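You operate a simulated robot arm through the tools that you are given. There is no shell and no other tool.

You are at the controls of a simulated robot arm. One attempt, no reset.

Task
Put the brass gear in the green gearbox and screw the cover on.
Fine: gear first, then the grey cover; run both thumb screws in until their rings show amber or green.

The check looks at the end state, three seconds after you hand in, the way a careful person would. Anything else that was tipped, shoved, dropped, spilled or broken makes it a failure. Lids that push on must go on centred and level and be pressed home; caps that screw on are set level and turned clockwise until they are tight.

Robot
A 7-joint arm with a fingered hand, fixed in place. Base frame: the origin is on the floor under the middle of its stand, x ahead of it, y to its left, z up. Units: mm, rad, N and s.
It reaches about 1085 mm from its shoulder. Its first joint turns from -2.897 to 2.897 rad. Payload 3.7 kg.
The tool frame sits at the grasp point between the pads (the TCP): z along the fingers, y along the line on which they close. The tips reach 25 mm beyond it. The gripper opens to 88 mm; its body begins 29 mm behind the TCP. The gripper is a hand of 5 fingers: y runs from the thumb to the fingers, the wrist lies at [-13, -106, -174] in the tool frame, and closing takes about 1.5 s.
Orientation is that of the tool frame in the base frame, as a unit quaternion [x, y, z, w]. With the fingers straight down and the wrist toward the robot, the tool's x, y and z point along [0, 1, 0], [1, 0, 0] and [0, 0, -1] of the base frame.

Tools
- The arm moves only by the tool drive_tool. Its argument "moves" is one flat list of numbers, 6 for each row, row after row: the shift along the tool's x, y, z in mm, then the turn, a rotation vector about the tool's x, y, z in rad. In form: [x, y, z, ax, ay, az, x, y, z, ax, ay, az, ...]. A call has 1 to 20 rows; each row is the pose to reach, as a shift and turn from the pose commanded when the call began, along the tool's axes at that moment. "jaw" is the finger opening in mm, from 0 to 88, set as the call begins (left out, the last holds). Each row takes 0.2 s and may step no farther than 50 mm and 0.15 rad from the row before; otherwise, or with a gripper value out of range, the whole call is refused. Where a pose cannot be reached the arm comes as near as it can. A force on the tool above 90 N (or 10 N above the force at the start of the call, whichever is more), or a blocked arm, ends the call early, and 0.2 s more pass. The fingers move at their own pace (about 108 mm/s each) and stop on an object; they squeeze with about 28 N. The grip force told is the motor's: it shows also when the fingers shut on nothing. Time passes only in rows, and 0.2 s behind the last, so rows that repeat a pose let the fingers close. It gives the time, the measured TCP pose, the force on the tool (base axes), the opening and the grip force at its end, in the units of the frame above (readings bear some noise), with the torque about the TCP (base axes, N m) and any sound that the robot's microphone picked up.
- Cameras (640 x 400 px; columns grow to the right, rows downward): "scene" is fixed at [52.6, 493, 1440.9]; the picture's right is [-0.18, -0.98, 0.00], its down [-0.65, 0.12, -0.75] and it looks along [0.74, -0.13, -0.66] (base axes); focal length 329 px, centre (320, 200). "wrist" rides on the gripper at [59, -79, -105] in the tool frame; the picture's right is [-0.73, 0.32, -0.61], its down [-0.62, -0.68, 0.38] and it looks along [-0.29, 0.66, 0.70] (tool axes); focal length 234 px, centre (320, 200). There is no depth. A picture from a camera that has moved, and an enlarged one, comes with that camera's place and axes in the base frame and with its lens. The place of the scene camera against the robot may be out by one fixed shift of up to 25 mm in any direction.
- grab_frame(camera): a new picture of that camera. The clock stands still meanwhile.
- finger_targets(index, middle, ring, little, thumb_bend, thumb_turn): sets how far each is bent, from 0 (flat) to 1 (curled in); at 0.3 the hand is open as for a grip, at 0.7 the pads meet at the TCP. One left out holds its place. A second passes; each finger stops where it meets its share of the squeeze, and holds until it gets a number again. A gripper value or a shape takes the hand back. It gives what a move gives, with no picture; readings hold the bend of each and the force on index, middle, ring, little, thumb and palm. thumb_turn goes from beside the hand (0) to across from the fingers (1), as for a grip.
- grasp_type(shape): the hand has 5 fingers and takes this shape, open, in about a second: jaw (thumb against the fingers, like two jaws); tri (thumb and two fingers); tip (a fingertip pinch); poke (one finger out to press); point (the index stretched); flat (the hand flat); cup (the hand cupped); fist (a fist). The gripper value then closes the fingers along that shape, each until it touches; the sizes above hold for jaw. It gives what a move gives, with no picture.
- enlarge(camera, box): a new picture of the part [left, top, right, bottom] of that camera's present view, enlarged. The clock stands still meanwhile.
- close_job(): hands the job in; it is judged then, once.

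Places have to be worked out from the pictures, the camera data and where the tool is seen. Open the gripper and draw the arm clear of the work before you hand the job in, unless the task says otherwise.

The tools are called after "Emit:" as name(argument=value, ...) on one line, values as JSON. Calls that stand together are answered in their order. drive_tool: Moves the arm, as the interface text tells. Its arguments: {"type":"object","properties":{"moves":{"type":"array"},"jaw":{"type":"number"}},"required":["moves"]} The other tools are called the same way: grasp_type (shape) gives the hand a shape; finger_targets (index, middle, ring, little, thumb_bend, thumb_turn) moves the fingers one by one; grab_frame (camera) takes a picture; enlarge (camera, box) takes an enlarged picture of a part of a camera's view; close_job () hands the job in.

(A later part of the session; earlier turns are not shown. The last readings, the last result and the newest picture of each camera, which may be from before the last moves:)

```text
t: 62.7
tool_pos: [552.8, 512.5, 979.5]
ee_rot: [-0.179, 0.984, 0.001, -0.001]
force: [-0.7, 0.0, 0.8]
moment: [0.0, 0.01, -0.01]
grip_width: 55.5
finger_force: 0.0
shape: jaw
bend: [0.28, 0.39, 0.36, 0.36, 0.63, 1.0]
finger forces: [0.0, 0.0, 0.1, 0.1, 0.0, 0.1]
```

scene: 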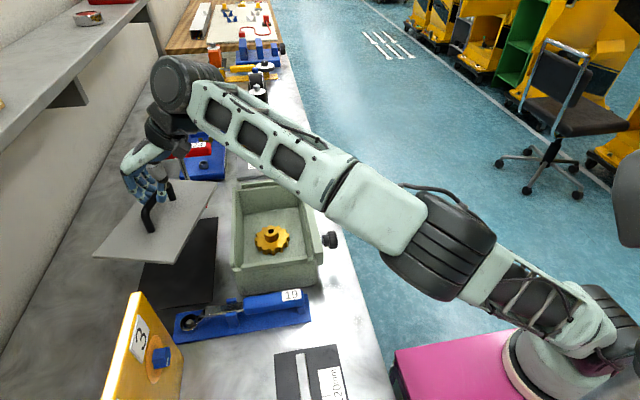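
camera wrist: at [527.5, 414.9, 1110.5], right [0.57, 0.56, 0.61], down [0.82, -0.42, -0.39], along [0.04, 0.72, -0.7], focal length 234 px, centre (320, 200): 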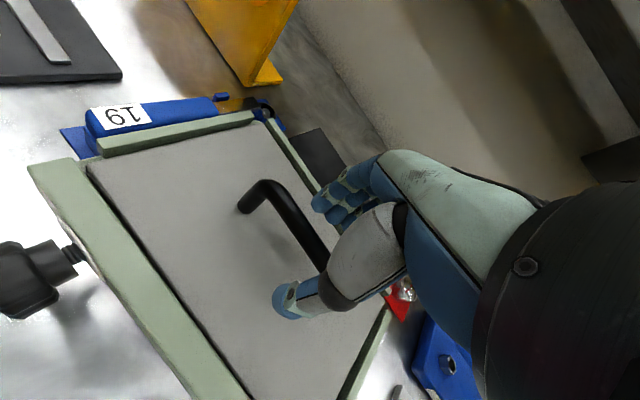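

Emit:
enlarge(camera="scene", box=[235, 150, 325, 250])

Emit:
enlarge(camera="wrist", box=[200, 130, 420, 330])

```text
4.00 times, centred on (280, 200) of scene
camera zoom: at [52.6, 493.0, 1440.9], right [-0.18, -0.98, 0.0], down [-0.65, 0.12, -0.75], along [0.74, -0.13, -0.66], focal length 1318 px, centre (480, 200)
```

zoom: 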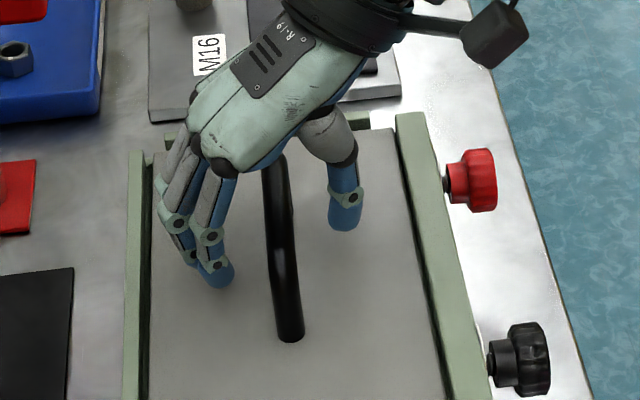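

```text
2.00 times, centred on (310, 230) of wrist
camera zoom: at [526.3, 419.9, 1084.1], right [0.57, 0.56, 0.61], down [0.82, -0.42, -0.39], along [0.04, 0.72, -0.7], focal length 468 px, centre (340, 140)
```

zoom: 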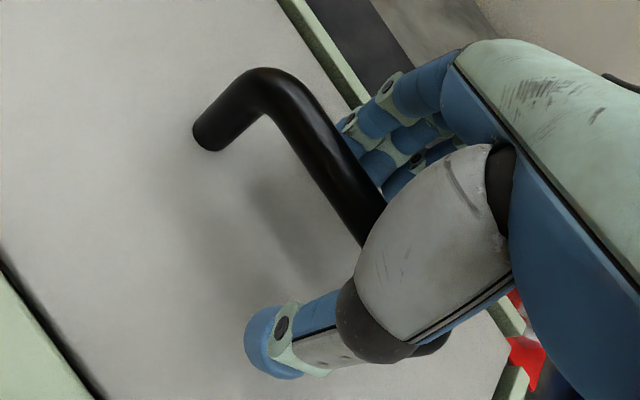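

Still no contact. I'll continue a few millimetres at a time.

Emit:
drive_tool(moves=[0, 0, 2, 0, 0, 0, 0, 0, 4, 0, 0, 0, 0, 0, 4, 0, 0, 0])

Emit:
drive_tool(moves=[0, 0, 1.5, 0, 0, 0, 0, 0, 3, 0, 0, 0, 0, 0, 3, 0, 0, 0])

```text
t: 63.5
tool_pos: [553.6, 514.4, 975.6]
ee_rot: [-0.178, 0.984, 0.0, -0.001]
force: [0.0, 0.3, 0.5]
moment: [-0.02, -0.02, 0.02]
grip_width: 55.6
finger_force: 0.1
shape: jaw
bend: [0.28, 0.39, 0.36, 0.36, 0.63, 1.0]
finger forces: [0.0, 0.1, 0.0, 0.0, 0.1, 0.1]
```

```text
t: 64.3
tool_pos: [552.1, 514.3, 972.1]
ee_rot: [-0.179, 0.984, 0.001, -0.001]
force: [0.1, 0.0, 0.0]
moment: [0.01, 0.01, 0.0]
grip_width: 55.7
finger_force: 0.0
shape: jaw
bend: [0.28, 0.39, 0.36, 0.36, 0.63, 1.0]
finger forces: [0.0, 0.1, 0.0, 0.0, 0.1, 0.1]
```

Emit:
drive_tool(moves=[0, 0, 1, 0, 0, 0, 0, 0, 2, 0, 0, 0, 0, 0, 2, 0, 0, 0])

Emit:
drive_tool(moves=[0, 0, 1, 0, 0, 0, 0, 0, 2, 0, 0, 0, 0, 0, 2, 0, 0, 0])

```text
t: 65.1
tool_pos: [553.5, 514.2, 970.2]
ee_rot: [-0.179, 0.984, 0.0, -0.001]
force: [-0.3, 0.3, 0.8]
moment: [0.04, 0.01, -0.02]
grip_width: 55.6
finger_force: 0.1
shape: jaw
bend: [0.28, 0.39, 0.36, 0.36, 0.63, 1.0]
finger forces: [0.1, 0.0, 0.0, 0.1, 0.1, 0.1]
```

```text
t: 65.9
tool_pos: [551.6, 515.2, 968.7]
ee_rot: [-0.179, 0.984, 0.001, 0.0]
force: [0.4, 0.5, 2.9]
moment: [0.09, -0.01, -0.05]
grip_width: 55.6
finger_force: 0.1
shape: jaw
bend: [0.28, 0.39, 0.36, 0.36, 0.63, 1.0]
finger forces: [0.2, 3.1, 0.0, 0.1, 0.1, 0.0]
```

The middle fingertip has touched the cover with 3 N, which puts the cover top near z≈943. I'll press 2 mm further to feel whether the cover is solid.

Emit:
drive_tool(moves=[0, 0, 1, 0, 0, 0, 0, 0, 2, 0, 0, 0, 0, 0, 2, 0, 0, 0])

Emit:
enlarge(camera="scene", box=[225, 150, 325, 290])

```text
t: 66.7
tool_pos: [553.5, 513.4, 969.0]
ee_rot: [-0.179, 0.984, 0.001, 0.0]
force: [-0.3, 2.9, 22.8]
moment: [-0.07, -0.01, -0.06]
grip_width: 54.9
finger_force: 0.1
shape: jaw
bend: [0.28, 0.38, 0.36, 0.36, 0.64, 1.0]
finger forces: [5.0, 5.5, 0.0, 0.0, 12.9, 0.1]
```

```text
2.86 times, centred on (275, 220) of scene
camera zoom: at [52.6, 493.0, 1440.9], right [-0.18, -0.98, 0.0], down [-0.65, 0.12, -0.75], along [0.74, -0.13, -0.66], focal length 941 px, centre (449, 143)
```

zoom: 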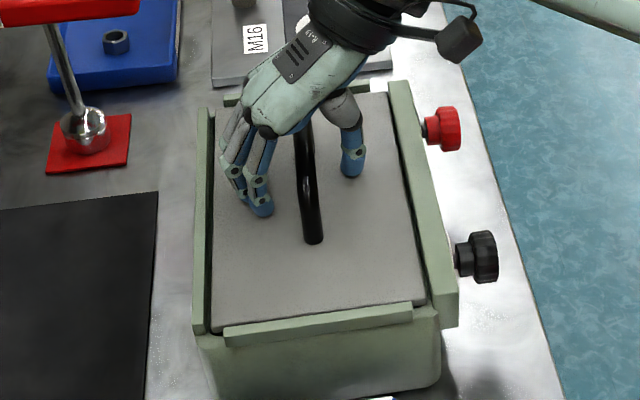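

The cover carried 23 N shared between thumb and fingers without moving, so it is solidly seated and level. I'll lift the hand clear now, then reposition for the thumb screws.

Emit:
drive_tool(moves=[0, 0, -10, 0, 0, 0, 0, 0, -30, 0, 0, 0, 0, 0, -60, 0, 0, 0, 0, 0, -95, 0, 0, 0, 0, 0, -130, 0, 0, 0, 0, 0, -165, 0, 0, 0, 0, 0, -165, 0, 0, 0])

Emit:
grab_frame(camera="scene")

```text
t: 68.3
tool_pos: [553.9, 515.4, 1132.4]
ee_rot: [-0.178, 0.984, 0.001, -0.001]
force: [-0.4, 0.4, -0.1]
moment: [0.01, -0.02, 0.0]
grip_width: 55.9
finger_force: 0.1
shape: jaw
bend: [0.28, 0.39, 0.36, 0.36, 0.63, 1.0]
finger forces: [0.0, 0.0, 0.0, 0.0, 0.1, 0.0]
```

```text
taken
```

scene: 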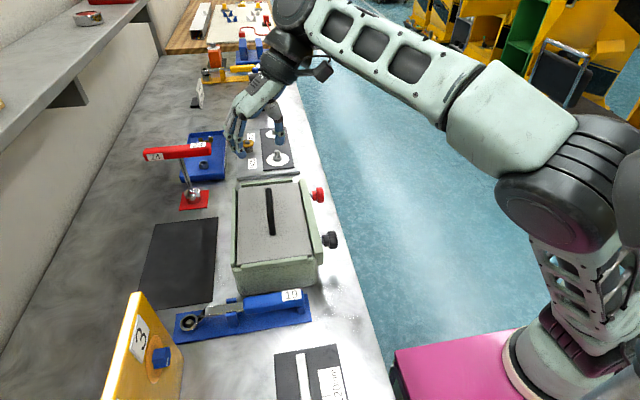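

The cover is in place. I'll swing the hand out in front of the bench and back to its starting yaw, staying high, before tipping it toward the knobs.

Emit:
drive_tool(moves=[11.2, -16, 0, 0, 0, 0.128, 22.3, -32, 0, 0, 0, 0.257, 33.5, -48, 0, 0, 0, 0.386, 44.6, -64, 0, 0, 0, 0.515, 55.8, -80, 0, 0, 0, 0.643, 67, -96, 0, 0, 0, 0.772, 78, -112, 0, 0, 0, 0.9, 89, -128, 0, 0, 0, 1.03, 100, -144, 0, 0, 0, 1.158, 112, -160, 0, 0, 0, 1.287, 123, -176, 0, 0, 0, 1.415, 134, -192, 0, 0, 0, 1.544, 145, -208, 0, 0, 0, 1.672, 156, -224, 0, 0, 0, 1.8, 167, -240, 0, 0, 0, 1.93, 167, -240, 0, 0, 0, 1.93])

Emit:
grab_frame(camera="wrist")

Emit:
grab_frame(camera="scene")

```text
t: 71.7
tool_pos: [480.3, 230.2, 1132.8]
ee_rot: [0.707, 0.707, 0.001, -0.001]
force: [0.6, 0.1, -0.8]
moment: [0.02, -0.01, -0.01]
grip_width: 56.1
finger_force: 0.1
shape: jaw
bend: [0.28, 0.39, 0.36, 0.36, 0.63, 1.0]
finger forces: [0.0, 0.0, 0.0, 0.0, 0.0, 0.0]
```

```text
taken
camera wrist: at [402.0, 290.3, 1236.8], right [0.32, -0.73, 0.61], down [-0.68, -0.62, -0.38], along [0.66, -0.29, -0.7], focal length 234 px, centre (320, 200)
```

wrist: 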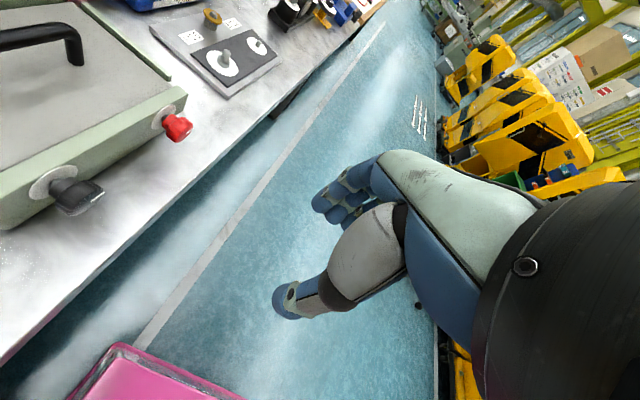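

```text
taken
```

scene: 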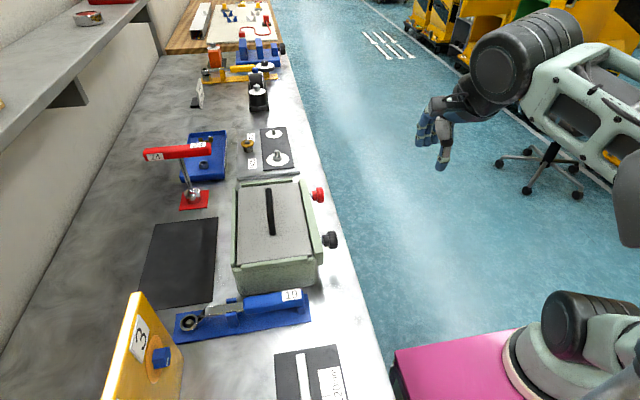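

I have a clear view of both knobs here, so I'll enlarge them to measure their axes and look at the rings.

Emit:
enlarge(camera="wrist", box=[20, 150, 120, 230])

Emit:
enlarge(camera="wrist", box=[130, 80, 230, 160])

```text
5.00 times, centred on (70, 190) of wrist
camera zoom: at [402.0, 290.3, 1236.8], right [0.32, -0.73, 0.61], down [-0.68, -0.62, -0.38], along [0.66, -0.29, -0.7], focal length 1171 px, centre (1570, 250)
```

zoom: 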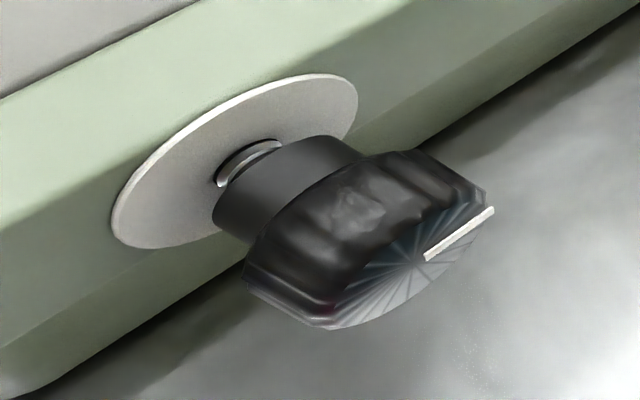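

```text
5.00 times, centred on (180, 120) of wrist
camera zoom: at [402.0, 290.3, 1236.8], right [0.32, -0.73, 0.61], down [-0.68, -0.62, -0.38], along [0.66, -0.29, -0.7], focal length 1171 px, centre (1020, 600)
```

zoom: 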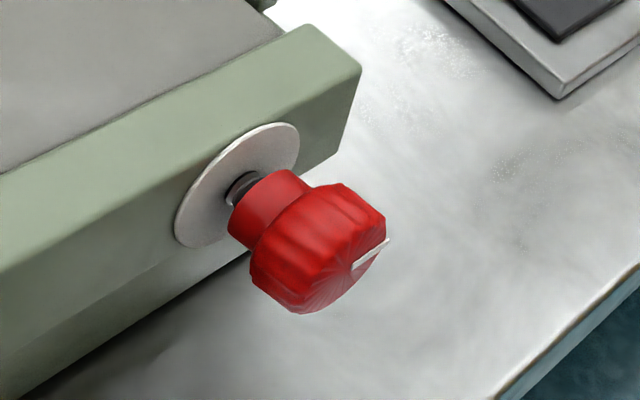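

Measurements with the ring plane at y≈425:

| Knob | Axis x | Axis z | End face y |
|---|---|---|---|
| Black | ≈483 | ≈925 | ≈391 |
| Red | ≈626 | ≈925 | ≈391 |

Both heads are about 36 mm across, and both white pointers are at +x. I'll move in front of them, still high, and try tipping the fingers toward +y.

Emit:
drive_tool(moves=[35, 0, 10, 0, 0, 0, 70, 0, 20, 0, 0, 0, 100, 0, 30, 0, 0, 0, 100, 0, 30, 0, 0.14, 0, 100, 0, 30, 0, 0.28, 0, 100, 0, 30, 0, 0.42, 0, 100, 0, 30, 0, 0.56, 0, 100, 0, 30, 0, 0.7, 0, 100, 0, 30, 0, 0.7, 0], jaw=70)

Emit:
grab_frame(camera="scene")

```text
t: 73.7
tool_pos: [481.8, 331.0, 1102.7]
ee_rot: [0.664, 0.663, 0.243, -0.245]
force: [0.4, 0.3, 0.3]
moment: [0.02, 0.0, -0.02]
grip_width: 69.8
finger_force: 0.0
shape: jaw
bend: [0.27, 0.34, 0.32, 0.33, 0.5, 0.99]
finger forces: [0.1, 0.0, 0.0, 0.0, 0.0, 0.1]
```

```text
taken
```

scene: 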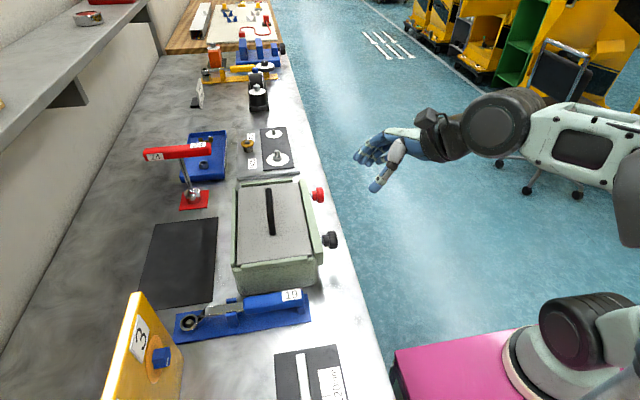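

The hand tracks well at 40° of tip. I'll continue until the fingers point straight at +y.

Emit:
drive_tool(moves=[0, 0, 0, 0, 0.14, 0, 0, 0, 0, 0, 0.28, 0, 0, 0, 0, 0, 0.42, 0, 0, 0, 0, 0, 0.56, 0, 0, 0, 0, 0, 0.7, 0, 0, 0, 0, 0, 0.8, 0, 0, 0, 0, 0, 0.868, 0, 0, 0, 0, 0, 0.868, 0])

Emit:
grab_frame(camera="scene")

Emit:
grab_frame(camera="wrist")

```text
t: 75.5
tool_pos: [481.7, 331.1, 1102.4]
ee_rot: [-0.5, -0.5, -0.499, 0.5]
force: [0.2, 0.7, -1.3]
moment: [-0.01, 0.0, 0.02]
grip_width: 69.7
finger_force: 0.0
shape: jaw
bend: [0.27, 0.34, 0.32, 0.33, 0.5, 0.99]
finger forces: [0.0, 0.0, 0.1, 0.1, 0.0, 0.1]
```

```text
taken
```

scene: 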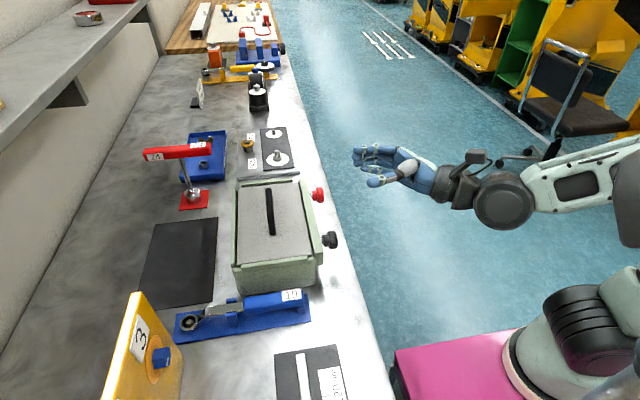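

```text
taken
camera wrist: at [402.9, 226.0, 1160.6], right [0.32, -0.61, -0.73], down [-0.68, 0.38, -0.62], along [0.66, 0.7, -0.29], focal length 234 px, centre (320, 200)
```

wrist: 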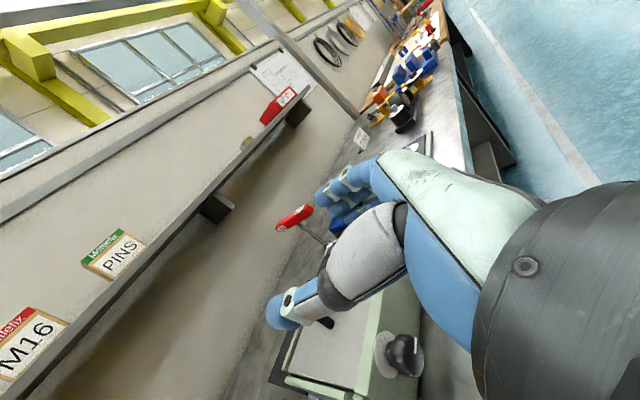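

The orientation with fingers pointing +y and the wrist toward the robot is fully reachable. I'll switch to the three-finger shape and come down in front of the black knob, keeping a safe stand-off.

Emit:
grasp_type(shape="tri")

Emit:
drive_tool(moves=[-40, 0.5, 0, 0, 0, 0, -80, 1, 0, 0, 0, 0, -120, 1.3, 0, 0, 0, 0, -155, 1.3, 2, 0, 0, 0, -177, 1.3, 4, 0, 0, 0, -177, 1.3, 4, 0, 0, 0], jaw=72)

Emit:
grab_frame(camera="wrist")

Emit:
grab_frame(camera="scene")

```text
t: 76.4
tool_pos: [481.7, 330.5, 1102.0]
ee_rot: [0.501, 0.5, 0.499, -0.499]
force: [-0.2, -0.2, 0.3]
moment: [-0.02, 0.0, 0.01]
grip_width: 88.1
finger_force: 0.0
shape: tri
bend: [0.3, 0.3, 0.99, 0.99, 0.3, 0.98]
finger forces: [0.0, 0.0, 0.0, 0.0, 0.0, 0.1]
```

```text
t: 77.8
tool_pos: [510.4, 386.7, 942.2]
ee_rot: [0.501, 0.5, 0.5, -0.5]
force: [-2.1, -1.3, 3.0]
moment: [0.02, 0.2, 0.07]
grip_width: 72.2
finger_force: 0.1
shape: tri
bend: [0.27, 0.33, 0.99, 0.99, 0.46, 0.96]
finger forces: [0.0, 0.0, 0.1, 0.1, 4.0, 0.0]
out of reach, approached as far as the arm can: row 2, 3, 4, 5, 6
```

```text
taken
camera wrist: at [432.5, 281.8, 1001.7], right [0.32, -0.61, -0.73], down [-0.68, 0.38, -0.62], along [0.66, 0.7, -0.29], focal length 234 px, centre (320, 200)
```

wrist: 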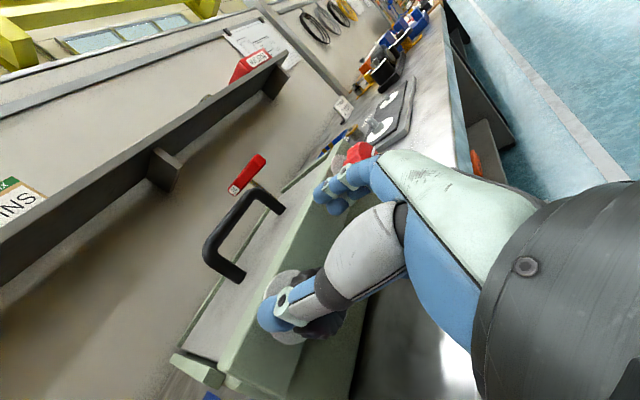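

```text
taken
```

scene: 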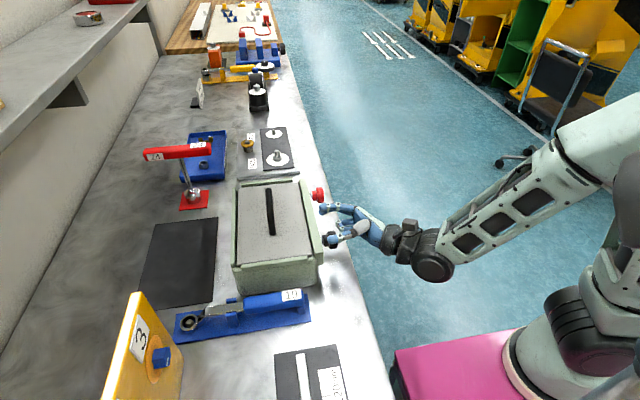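

That stand-off pose is too close to the robot for this wrist position, so the arm slid toward the knob and the thumb is touching it lightly at 4 N. I'll retrace straight up first.

Emit:
drive_tool(moves=[30, 0, 0, 0, 0, 0, 60, 0, 0, 0, 0, 0, 95, 0, 0, 0, 0, 0, 130, 0, 0, 0, 0, 0, 130, 0, 0, 0, 0, 0])

Emit:
grab_frame(camera="wrist")

Emit:
enlarge(camera="scene", box=[280, 160, 440, 290])

```text
t: 79.0
tool_pos: [511.6, 385.8, 1071.9]
ee_rot: [0.501, 0.5, 0.499, -0.5]
force: [0.5, -0.1, -0.2]
moment: [0.01, 0.05, 0.02]
grip_width: 72.1
finger_force: 0.0
shape: tri
bend: [0.27, 0.33, 0.99, 0.99, 0.47, 0.99]
finger forces: [0.0, 0.1, 0.0, 0.1, 0.0, 0.1]
```

```text
taken
camera wrist: at [433.6, 281.6, 1131.1], right [0.32, -0.61, -0.73], down [-0.68, 0.38, -0.62], along [0.66, 0.7, -0.29], focal length 234 px, centre (320, 200)
```

wrist: 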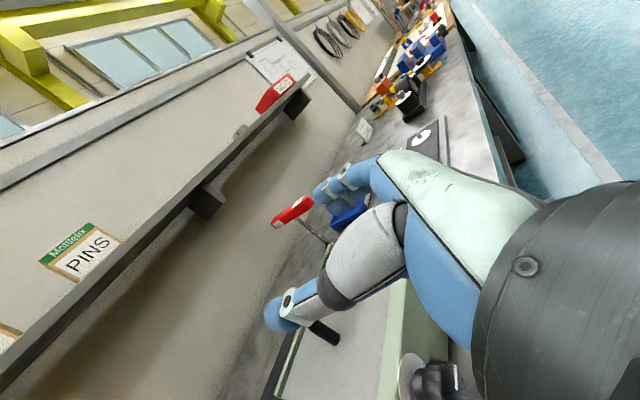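

```text
3.08 times, centred on (360, 225) of scene
camera zoom: at [52.6, 493.0, 1440.9], right [-0.18, -0.98, 0.0], down [-0.65, 0.12, -0.75], along [0.74, -0.13, -0.66], focal length 1014 px, centre (197, 123)
```

zoom: 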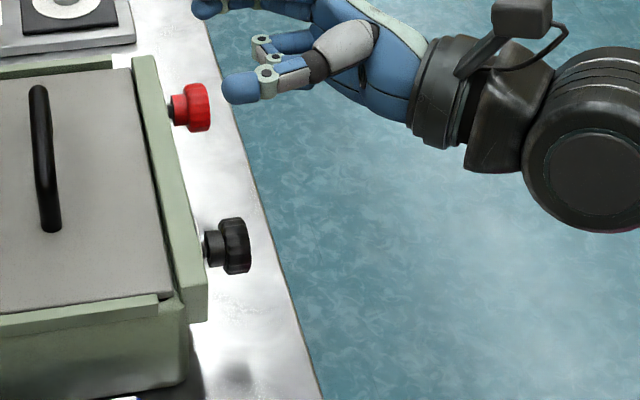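

The arm retraced cleanly and nothing was disturbed. The red knob at x≈626 should be well within reach, so I'll do that one first and move to a stand-off in front of it.

Emit:
drive_tool(moves=[0, 40, -15, 0, 0, 0, 0, 80, -35, 0, 0, 0, 0, 114, -52, 0, 0, 0, -40, 114, -52, 0, 0, 0, -80, 114, -52, 0, 0, 0, -120, 114, -52, 0, 0, 0, -147, 114, -52, 0, 0, 0, -147, 114, -52, 0, 0, 0])

Emit:
grab_frame(camera="wrist")

Emit:
enlarge(camera="scene", box=[280, 140, 440, 270])

```text
t: 80.8
tool_pos: [624.9, 337.4, 926.6]
ee_rot: [0.501, 0.501, 0.499, -0.5]
force: [-0.2, 0.3, 0.3]
moment: [0.0, 0.0, 0.02]
grip_width: 72.2
finger_force: 0.0
shape: tri
bend: [0.27, 0.33, 0.99, 0.99, 0.47, 0.99]
finger forces: [0.1, 0.0, 0.0, 0.1, 0.0, 0.0]
```

```text
taken
camera wrist: at [546.2, 232.9, 985.9], right [0.32, -0.61, -0.73], down [-0.68, 0.38, -0.62], along [0.66, 0.7, -0.29], focal length 234 px, centre (320, 200)
```

wrist: 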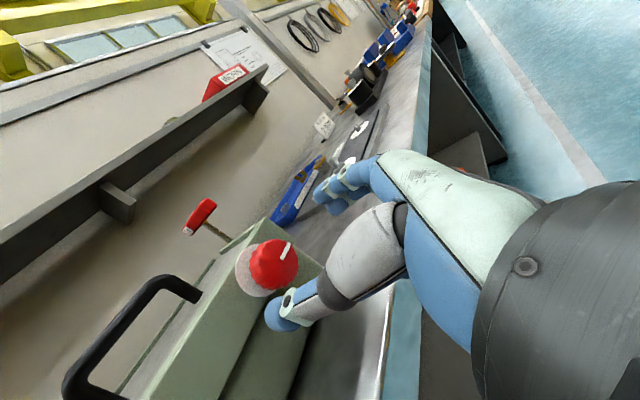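

```text
3.08 times, centred on (360, 205) of scene
camera zoom: at [52.6, 493.0, 1440.9], right [-0.18, -0.98, 0.0], down [-0.65, 0.12, -0.75], along [0.74, -0.13, -0.66], focal length 1014 px, centre (197, 185)
```

zoom: 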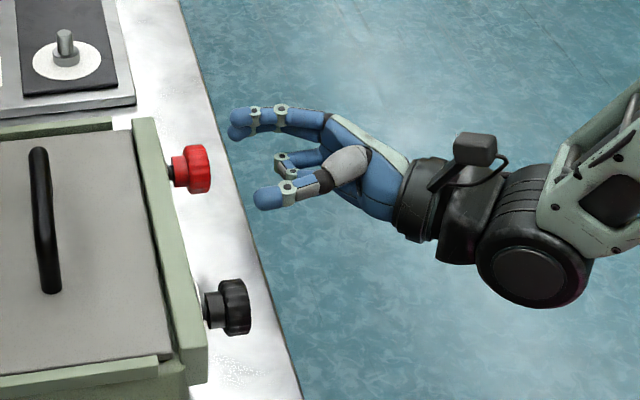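

The hand lines up well with the red knob from the scene camera. I'll enlarge the wrist view to refine the knob axis.

Emit:
enlarge(camera="wrist", box=[210, 210, 330, 320])

```text
3.64 times, centred on (270, 265) of wrist
camera zoom: at [546.2, 232.9, 985.9], right [0.32, -0.61, -0.73], down [-0.68, 0.38, -0.62], along [0.66, 0.7, -0.29], focal length 852 px, centre (502, -36)
```

zoom: 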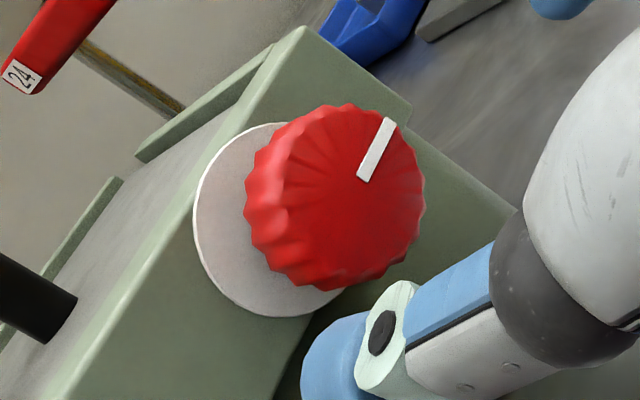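

The knob axis comes out near (621.5, 927), and the TCP at (625, 927) puts the tri pinch centre right on it. I'll move in along +y with the hand open until the fingertips overlap the knob head.

Emit:
drive_tool(moves=[0, 0, 15, 0, 0, 0, 0, 0, 30, 0, 0, 0, 0, 0, 42, 0, 0, 0, 0, 0, 49, 0, 0, 0, 0, 0, 49, 0, 0, 0])

Emit:
enlarge(camera="wrist", box=[210, 150, 400, 330])

Emit:
enlarge(camera="scene", box=[290, 160, 390, 230])

```text
t: 82.0
tool_pos: [625.5, 387.1, 928.0]
ee_rot: [0.501, 0.5, 0.499, -0.5]
force: [0.2, -0.7, -0.5]
moment: [0.04, -0.01, 0.03]
grip_width: 72.0
finger_force: 0.0
shape: tri
bend: [0.27, 0.33, 0.99, 0.99, 0.47, 0.99]
finger forces: [0.0, 0.0, 0.1, 0.0, 0.1, 0.0]
```

```text
2.22 times, centred on (305, 240) of wrist
camera zoom: at [546.6, 282.8, 985.7], right [0.32, -0.61, -0.73], down [-0.68, 0.38, -0.62], along [0.66, 0.7, -0.29], focal length 520 px, centre (353, 111)
```

zoom: 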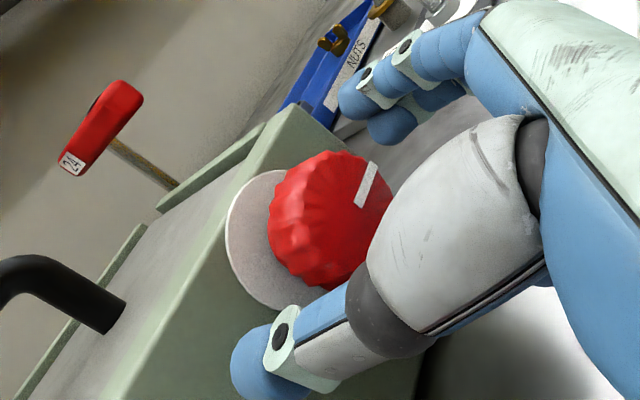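

```text
5.71 times, centred on (340, 195) of scene
camera zoom: at [52.6, 493.0, 1440.9], right [-0.18, -0.98, 0.0], down [-0.65, 0.12, -0.75], along [0.74, -0.13, -0.66], focal length 1882 px, centre (206, 229)
```

zoom: 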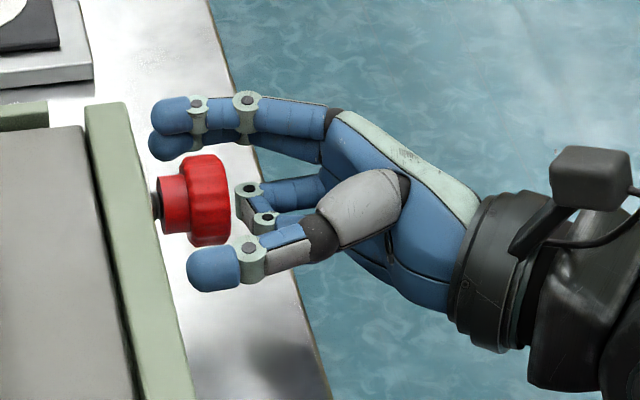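

The fingers surround the red knob with clearance to the bar. I'll close on it.

Emit:
drive_tool(moves=[0, 0, 0, 0, 0, 0, 0, 0, 0, 0, 0, 0, 0, 0, 0, 0, 0, 0, 0, 0, 0, 0, 0, 0, 0, 0, 0, 0, 0, 0, 0, 0, 0, 0, 0, 0, 0, 0, 0, 0, 0, 0], jaw=20)

Emit:
enlarge(camera="wrist", box=[210, 150, 400, 330])

Emit:
enlarge(camera="scene", box=[290, 160, 390, 230])

```text
t: 83.6
tool_pos: [624.5, 387.8, 926.4]
ee_rot: [0.501, 0.5, 0.499, -0.5]
force: [-8.5, 10.3, -0.5]
moment: [-0.01, -0.03, 0.09]
grip_width: 27.6
finger_force: 28.4
shape: tri
bend: [0.74, 0.58, 1.0, 1.0, 0.71, 1.0]
finger forces: [10.9, 10.8, 0.1, 0.0, 30.6, 0.0]
```

```text
2.22 times, centred on (305, 240) of wrist
camera zoom: at [545.9, 283.4, 985.8], right [0.32, -0.61, -0.73], down [-0.68, 0.38, -0.62], along [0.66, 0.7, -0.29], focal length 520 px, centre (353, 111)
```

zoom: 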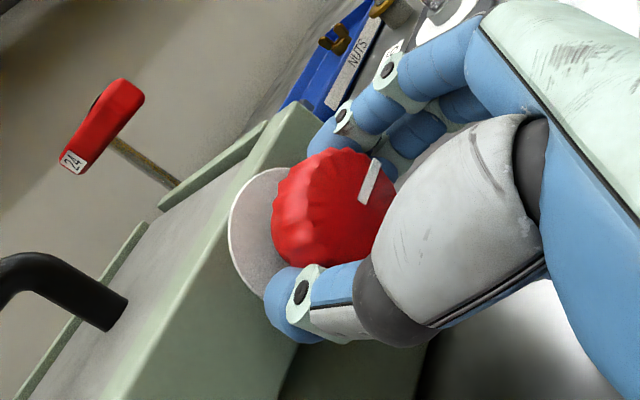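

```text
5.71 times, centred on (340, 195) of scene
camera zoom: at [52.6, 493.0, 1440.9], right [-0.18, -0.98, 0.0], down [-0.65, 0.12, -0.75], along [0.74, -0.13, -0.66], focal length 1882 px, centre (206, 229)
```

zoom: 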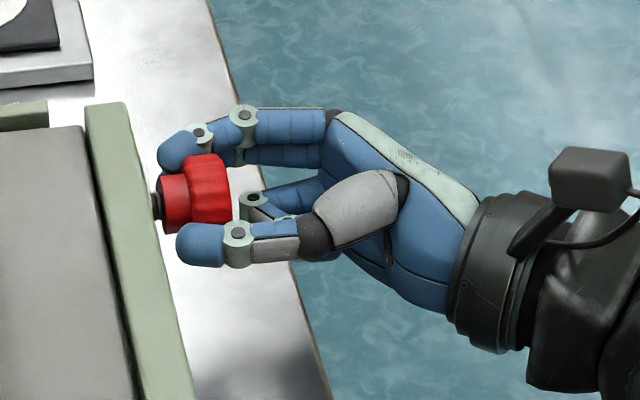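

The grip is good: thumb 31 N, index and middle 11 N each. I'll turn a first small amount clockwise about the knob axis, as seen from the robot, and see how it responds.

Emit:
drive_tool(moves=[-0.5, 0, 0, 0, 0, 0.14, -1, -0.1, 0, 0, 0, 0.28, -1.4, -0.3, 0, 0, 0, 0.42, -1.4, -0.3, 0, 0, 0, 0.42])

Emit:
enlarge(camera="wrist", box=[210, 150, 400, 330])

Emit:
enlarge(camera="scene", box=[290, 160, 390, 230])

```text
t: 84.6
tool_pos: [624.4, 386.2, 926.1]
ee_rot: [0.593, 0.385, 0.385, -0.593]
force: [-6.7, 15.8, 4.0]
moment: [0.06, -0.07, 0.02]
grip_width: 25.7
finger_force: 28.0
shape: tri
bend: [0.74, 0.58, 1.0, 1.0, 0.71, 1.0]
finger forces: [11.2, 11.1, 0.1, 0.1, 29.3, 0.1]
```

```text
2.22 times, centred on (305, 240) of wrist
camera zoom: at [576.4, 282.3, 1012.0], right [0.0, -0.61, -0.79], down [-0.88, 0.38, -0.29], along [0.48, 0.7, -0.53], focal length 520 px, centre (353, 111)
```

zoom: 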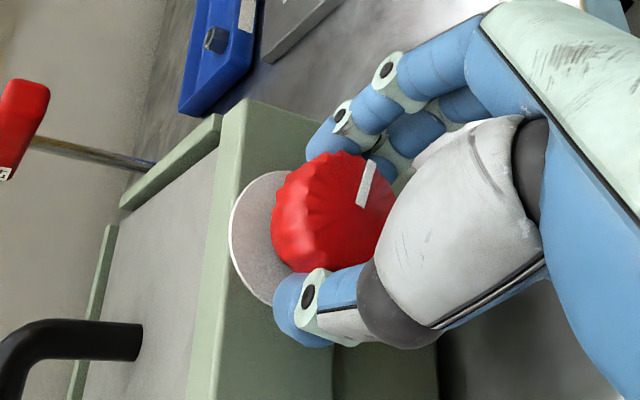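

```text
5.71 times, centred on (340, 195) of scene
camera zoom: at [52.6, 493.0, 1440.9], right [-0.18, -0.98, 0.0], down [-0.65, 0.12, -0.75], along [0.74, -0.13, -0.66], focal length 1882 px, centre (206, 229)
```

zoom: 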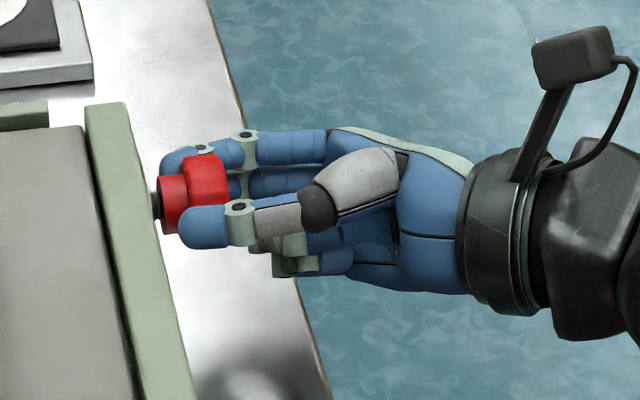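

The pointer stays fixed relative to the hand, so the knob turned clockwise with it by about 24°. I'll continue the stroke by another 66°, easing in slightly along +y as the screw advances.

Emit:
drive_tool(moves=[-0.5, 0, 0.2, 0, 0, 0.145, -1, -0.15, 0.4, 0, 0, 0.29, -1.5, -0.3, 0.6, 0, 0, 0.435, -1.9, -0.6, 0.7, 0, 0, 0.58, -2.3, -0.9, 0.8, 0, 0, 0.725, -2.7, -1.2, 0.9, 0, 0, 0.87, -3, -1.65, 1, 0, 0, 1.015, -3.2, -2.1, 1, 0, 0, 1.16, -3.2, -2.1, 1, 0, 0, 1.16])

Emit:
grab_frame(camera="wrist")

Emit:
grab_frame(camera="scene")

```text
t: 86.6
tool_pos: [621.2, 385.5, 922.2]
ee_rot: [0.709, -0.005, -0.005, -0.705]
force: [-24.3, 19.6, -10.5]
moment: [-0.44, -0.23, -0.16]
grip_width: 19.8
finger_force: 27.9
shape: tri
bend: [0.74, 0.6, 1.0, 1.0, 0.75, 1.0]
finger forces: [11.7, 11.1, 0.1, 0.1, 30.1, 0.0]
```

```text
taken
camera wrist: at [681.0, 281.9, 1000.3], right [-0.73, -0.61, -0.31], down [-0.61, 0.39, 0.69], along [-0.3, 0.69, -0.66], focal length 234 px, centre (320, 200)
```

wrist: 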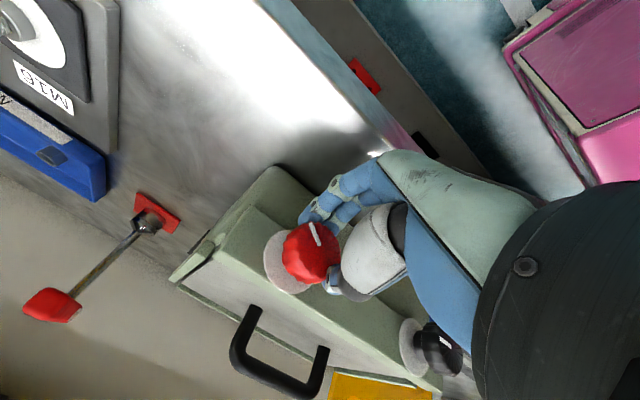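

```text
taken
```

scene: 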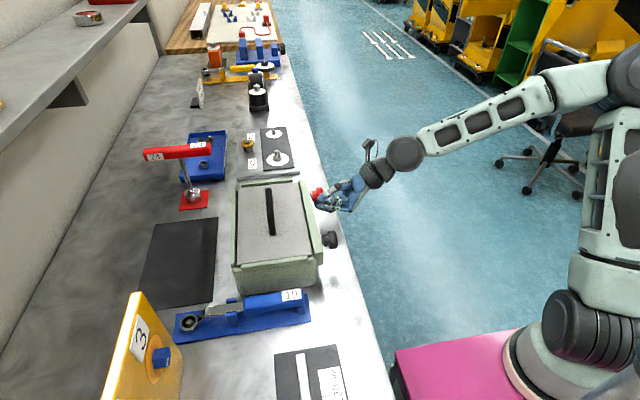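

That was a full 90° of knob rotation with the hand now thumb-up. Side force has built to 24 N, so my rotation centre is slightly off in x. I'll relieve it by shifting -x and check the ring.

Emit:
drive_tool(moves=[-1, 0.5, 0.3, 0, 0, 0, -2, 1, 0.6, 0, 0, 0, -2, 1, 0.6, 0, 0, 0])

Emit:
enlarge(camera="wrist", box=[230, 180, 380, 320])

Emit:
enlarge(camera="scene", box=[290, 160, 390, 230])

```text
t: 87.4
tool_pos: [620.2, 386.4, 921.7]
ee_rot: [0.708, -0.003, -0.004, -0.706]
force: [-14.4, 11.1, -7.9]
moment: [-0.39, -0.11, -0.11]
grip_width: 20.6
finger_force: 27.8
shape: tri
bend: [0.74, 0.59, 1.0, 1.0, 0.75, 1.0]
finger forces: [11.9, 10.5, 0.0, 0.1, 25.1, 0.0]
```

```text
2.86 times, centred on (305, 250) of wrist
camera zoom: at [679.6, 282.4, 1000.2], right [-0.73, -0.61, -0.31], down [-0.62, 0.39, 0.69], along [-0.3, 0.69, -0.66], focal length 669 px, centre (363, 57)
```

zoom: 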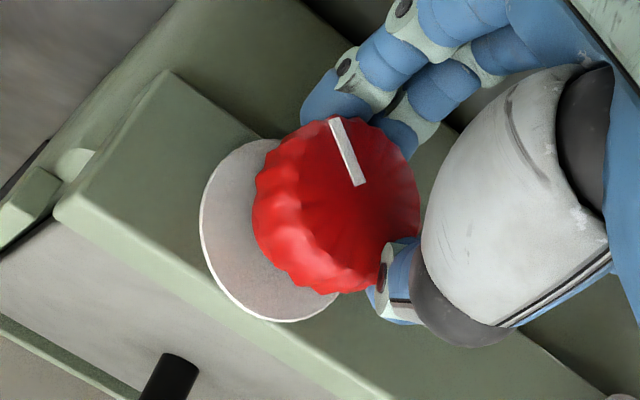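

```text
5.71 times, centred on (340, 195) of scene
camera zoom: at [52.6, 493.0, 1440.9], right [-0.18, -0.98, 0.0], down [-0.65, 0.12, -0.75], along [0.74, -0.13, -0.66], focal length 1882 px, centre (206, 229)
```

zoom: 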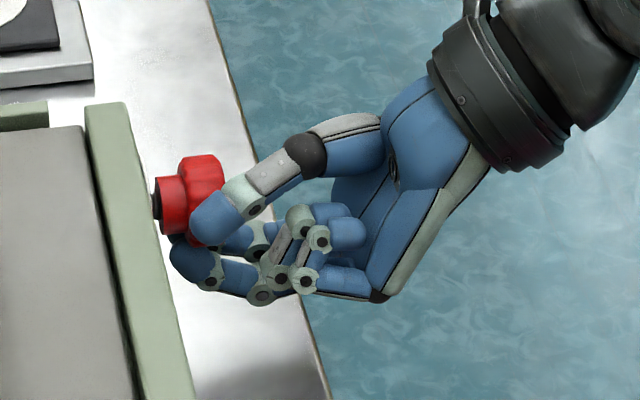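

The pointer shows the knob itself has only turned about 39° in total, so the grip slipped during the second half. The fingers are gripping mostly with their tips and a bit off-axis. I'll open, re-centre using the measured axis (620.2, 927.5), rotate back and regrip deeper.

Emit:
drive_tool(moves=[0, 0, 0, 0, 0, 0, 0, 0, 0, 0, 0, 0, -1.5, -2.3, 0, 0, 0, 0, -1.5, -2.3, 0, 0, 0, 0], jaw=74)

Emit:
drive_tool(moves=[0.5, 0.2, 0, 0, 0, -0.14, 1, 0.3, 0, 0, 0, -0.28, 1.5, 0.3, 0, 0, 0, -0.42, 2, 0.3, 0, 0, 0, -0.56, 2.5, 0.2, 0, 0, 0, -0.7, 3, 0.1, 0, 0, 0, -0.84, 3.4, -0.1, 0, 0, 0, -0.98, 3.8, -0.4, 0, 0, 0, -1.12, 4.2, -0.8, 0, 0, 0, -1.26, 4.5, -1.3, 0, 0, 0, -1.4, 4.8, -1.8, 0, 0, 0, -1.57, 4.8, -1.8, 0, 0, 0, -1.57])

Emit:
enlarge(camera="wrist", box=[210, 150, 400, 330])

Emit:
enlarge(camera="scene", box=[290, 160, 390, 230])

```text
t: 88.4
tool_pos: [618.9, 387.8, 923.5]
ee_rot: [0.708, -0.004, -0.003, -0.707]
force: [0.7, 1.1, 0.2]
moment: [-0.01, 0.01, -0.04]
grip_width: 73.9
finger_force: 0.0
shape: tri
bend: [0.27, 0.33, 0.99, 0.99, 0.45, 0.99]
finger forces: [0.0, 0.0, 0.0, 0.0, 0.0, 0.1]
```

```text
refused: row 11 steps farther than a row can; nothing moved
```

```text
2.22 times, centred on (305, 240) of wrist
camera zoom: at [678.4, 282.4, 1001.8], right [-0.73, -0.61, -0.31], down [-0.62, 0.39, 0.69], along [-0.3, 0.7, -0.65], focal length 520 px, centre (353, 111)
```

zoom: 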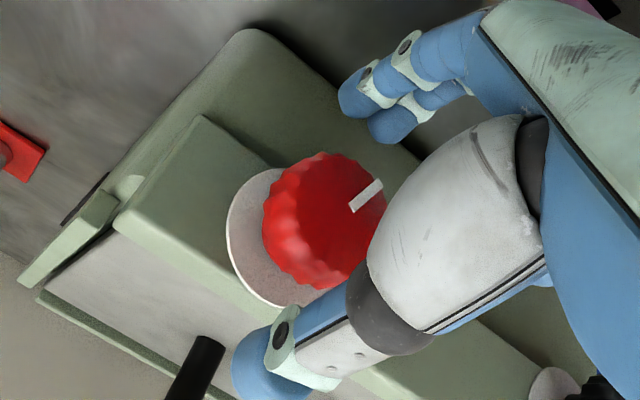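

```text
5.71 times, centred on (340, 195) of scene
camera zoom: at [52.6, 493.0, 1440.9], right [-0.18, -0.98, 0.0], down [-0.65, 0.12, -0.75], along [0.74, -0.13, -0.66], focal length 1882 px, centre (206, 229)
```

zoom: 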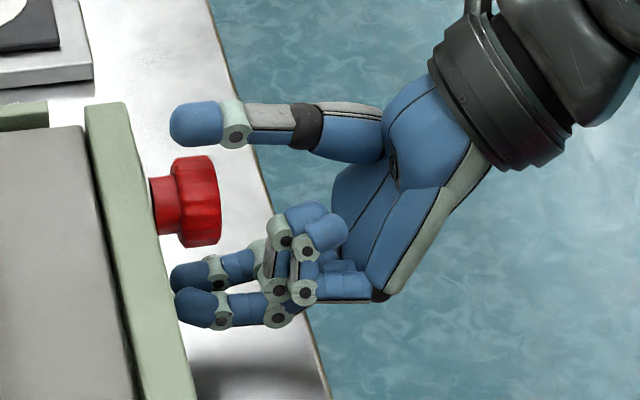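

The last row stepped 0.17 rad, so the return was refused, but the opening did happen. The pointer is now about 114° clockwise from its start and the thread gap has nearly closed. So the screw does move in as it turns, and I should let the hand travel in with it. I'll rotate back properly now with the hand open.

Emit:
drive_tool(moves=[0.5, 0.2, 0, 0, 0, -0.131, 1, 0.3, 0, 0, 0, -0.262, 1.4, 0.3, 0, 0, 0, -0.393, 1.9, 0.3, 0, 0, 0, -0.524, 2.4, 0.2, 0, 0, 0, -0.655, 2.8, 0.1, 0, 0, 0, -0.786, 3.2, -0.1, 0, 0, 0, -0.917, 3.6, -0.3, 0, 0, 0, -1.048, 4, -0.6, 0, 0, 0, -1.179, 4.3, -1, 0, 0, 0, -1.31, 4.6, -1.4, 0, 0, 0, -1.441, 4.8, -1.8, 0, 0, 0, -1.571, 4.8, -1.8, 0, 0, 0, -1.571])

Emit:
enlarge(camera="wrist", box=[210, 150, 400, 330])

Emit:
enlarge(camera="scene", box=[290, 160, 390, 230])

```text
t: 91.2
tool_pos: [622.9, 386.2, 925.3]
ee_rot: [0.503, 0.499, 0.497, -0.502]
force: [-0.3, 0.5, 0.1]
moment: [0.03, -0.02, 0.0]
grip_width: 73.7
finger_force: 0.0
shape: tri
bend: [0.27, 0.33, 0.99, 0.99, 0.45, 0.99]
finger forces: [0.1, 0.0, 0.0, 0.0, 0.0, 0.0]
```

```text
2.22 times, centred on (305, 240) of wrist
camera zoom: at [545.3, 282.1, 985.5], right [0.32, -0.61, -0.73], down [-0.69, 0.38, -0.62], along [0.65, 0.69, -0.3], focal length 520 px, centre (353, 111)
```

zoom: 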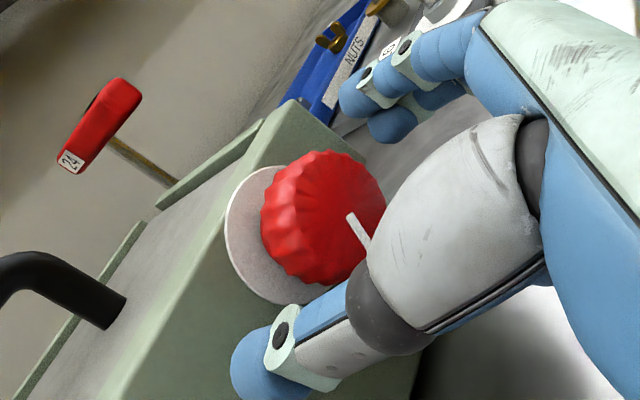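

```text
5.71 times, centred on (340, 195) of scene
camera zoom: at [52.6, 493.0, 1440.9], right [-0.18, -0.98, 0.0], down [-0.65, 0.12, -0.75], along [0.74, -0.13, -0.66], focal length 1882 px, centre (206, 229)
```

zoom: 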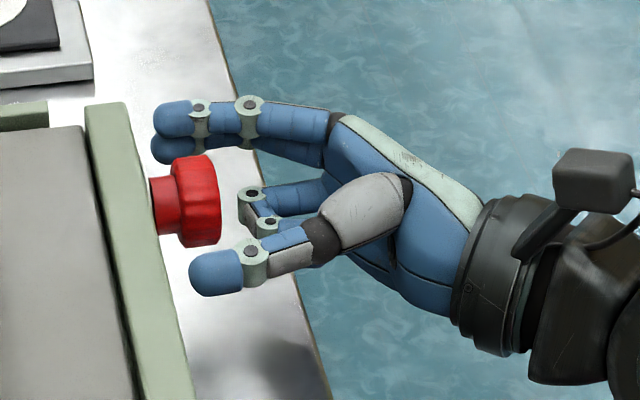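

The pointer is stable at -114°. I'll move in 6 mm for a deeper hold, then close.

Emit:
drive_tool(moves=[1, -0.3, 3, 0, 0, 0, 1.5, -0.5, 6, 0, 0, 0, 1.5, -0.5, 6, 0, 0, 0])

Emit:
drive_tool(moves=[0, 0, 0, 0, 0, 0, 0, 0, 0, 0, 0, 0, 0, 0, 0, 0, 0, 0, 0, 0, 0, 0, 0, 0, 0, 0, 0, 0, 0, 0, 0, 0, 0, 0, 0, 0], jaw=20)

Emit:
enlarge(camera="wrist", box=[210, 150, 400, 330])

Emit:
enlarge(camera="scene", box=[290, 160, 390, 230])

```text
t: 92.0
tool_pos: [623.8, 393.1, 928.4]
ee_rot: [0.503, 0.498, 0.497, -0.503]
force: [-0.8, 1.2, 0.6]
moment: [0.02, -0.01, 0.0]
grip_width: 73.9
finger_force: 0.1
shape: tri
bend: [0.27, 0.33, 0.99, 0.99, 0.45, 0.99]
finger forces: [0.1, 0.1, 0.1, 0.0, 0.1, 0.1]
```

```text
t: 93.4
tool_pos: [622.6, 394.4, 927.0]
ee_rot: [-0.502, -0.497, -0.497, 0.504]
force: [-11.0, 16.5, 1.3]
moment: [0.01, -0.05, 0.21]
grip_width: 25.4
finger_force: 27.9
shape: tri
bend: [0.74, 0.58, 1.0, 1.0, 0.73, 1.0]
finger forces: [11.4, 10.9, 0.0, 0.1, 30.6, 0.1]
```

```text
2.22 times, centred on (305, 240) of wrist
camera zoom: at [544.1, 289.5, 987.7], right [0.32, -0.61, -0.73], down [-0.69, 0.38, -0.62], along [0.65, 0.7, -0.3], focal length 520 px, centre (353, 111)
```

zoom: 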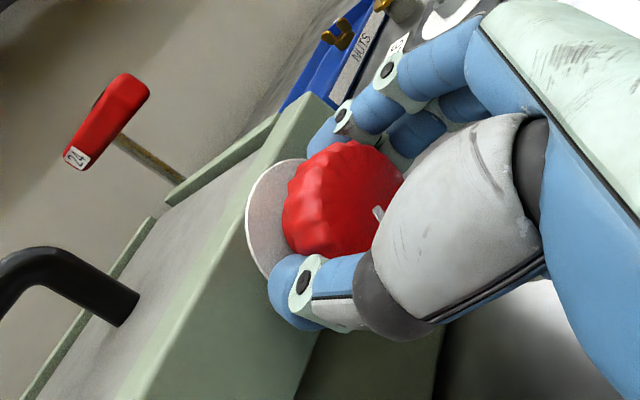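

```text
5.71 times, centred on (340, 195) of scene
camera zoom: at [52.6, 493.0, 1440.9], right [-0.18, -0.98, 0.0], down [-0.65, 0.12, -0.75], along [0.74, -0.13, -0.66], focal length 1882 px, centre (206, 229)
```

zoom: 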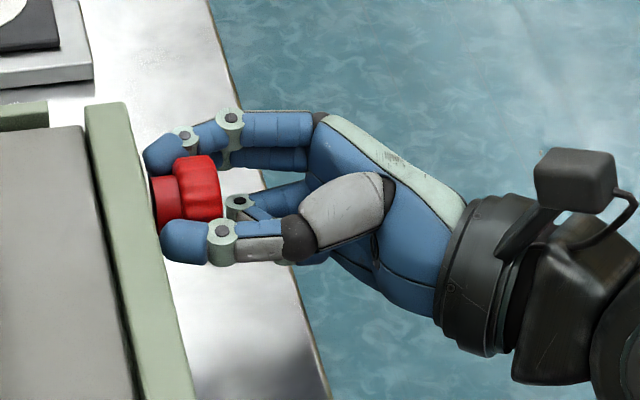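

The grip width of 25 mm and the axial force tell me the fingertips went past the head and are squeezing the thin collar, wedging behind the head. I'll open and back off so the fingertips land on the head itself.

Emit:
drive_tool(moves=[0, 0, 0, 0, 0, 0, 0, 0, 0, 0, 0, 0, 0, 0, -6, 0, 0, 0, 0, 0, -13, 0, 0, 0, 0, 0, -13, 0, 0, 0], jaw=66)

Emit:
drive_tool(moves=[0, 0, 0, 0, 0, 0, 0, 0, 0, 0, 0, 0, 0, 0, 0, 0, 0, 0, 0, 0, 0, 0, 0, 0, 0, 0, 0, 0, 0, 0, 0, 0, 0, 0, 0, 0], jaw=20)

Emit:
enlarge(camera="wrist", box=[210, 150, 400, 330])

Emit:
enlarge(camera="scene", box=[290, 160, 390, 230])

```text
t: 94.6
tool_pos: [623.3, 380.3, 929.3]
ee_rot: [0.503, 0.498, 0.497, -0.502]
force: [0.9, 0.7, -0.2]
moment: [-0.01, -0.02, 0.01]
grip_width: 65.8
finger_force: 0.1
shape: tri
bend: [0.27, 0.36, 0.99, 0.99, 0.54, 0.99]
finger forces: [0.1, 0.0, 0.2, 0.0, 0.0, 0.1]
```

```text
t: 96.0
tool_pos: [621.7, 380.7, 928.6]
ee_rot: [-0.502, -0.497, -0.497, 0.503]
force: [-6.1, 1.8, 2.0]
moment: [0.03, 0.04, 0.1]
grip_width: 27.5
finger_force: 27.9
shape: tri
bend: [0.74, 0.55, 1.0, 1.0, 0.73, 1.0]
finger forces: [11.3, 11.8, 0.0, 0.1, 27.9, 0.1]
```

```text
2.22 times, centred on (305, 240) of wrist
camera zoom: at [543.7, 275.7, 988.4], right [0.32, -0.61, -0.73], down [-0.69, 0.38, -0.62], along [0.65, 0.7, -0.3], focal length 520 px, centre (353, 111)
```

zoom: 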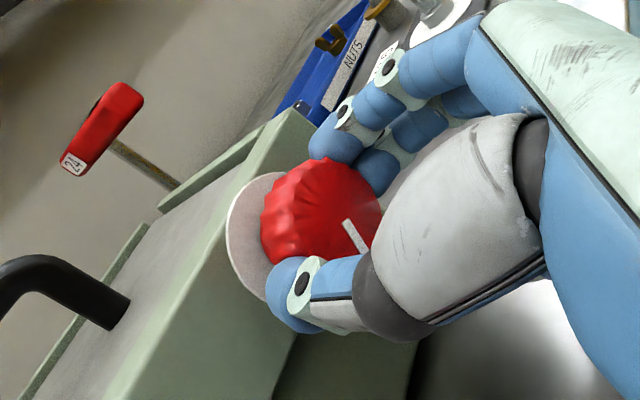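

```text
5.71 times, centred on (340, 195) of scene
camera zoom: at [52.6, 493.0, 1440.9], right [-0.18, -0.98, 0.0], down [-0.65, 0.12, -0.75], along [0.74, -0.13, -0.66], focal length 1882 px, centre (206, 229)
```

zoom: 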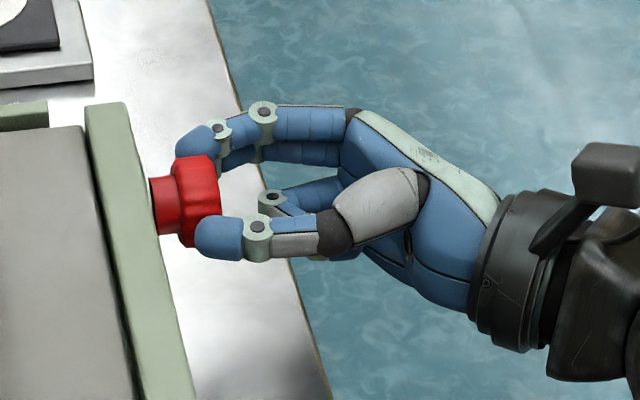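

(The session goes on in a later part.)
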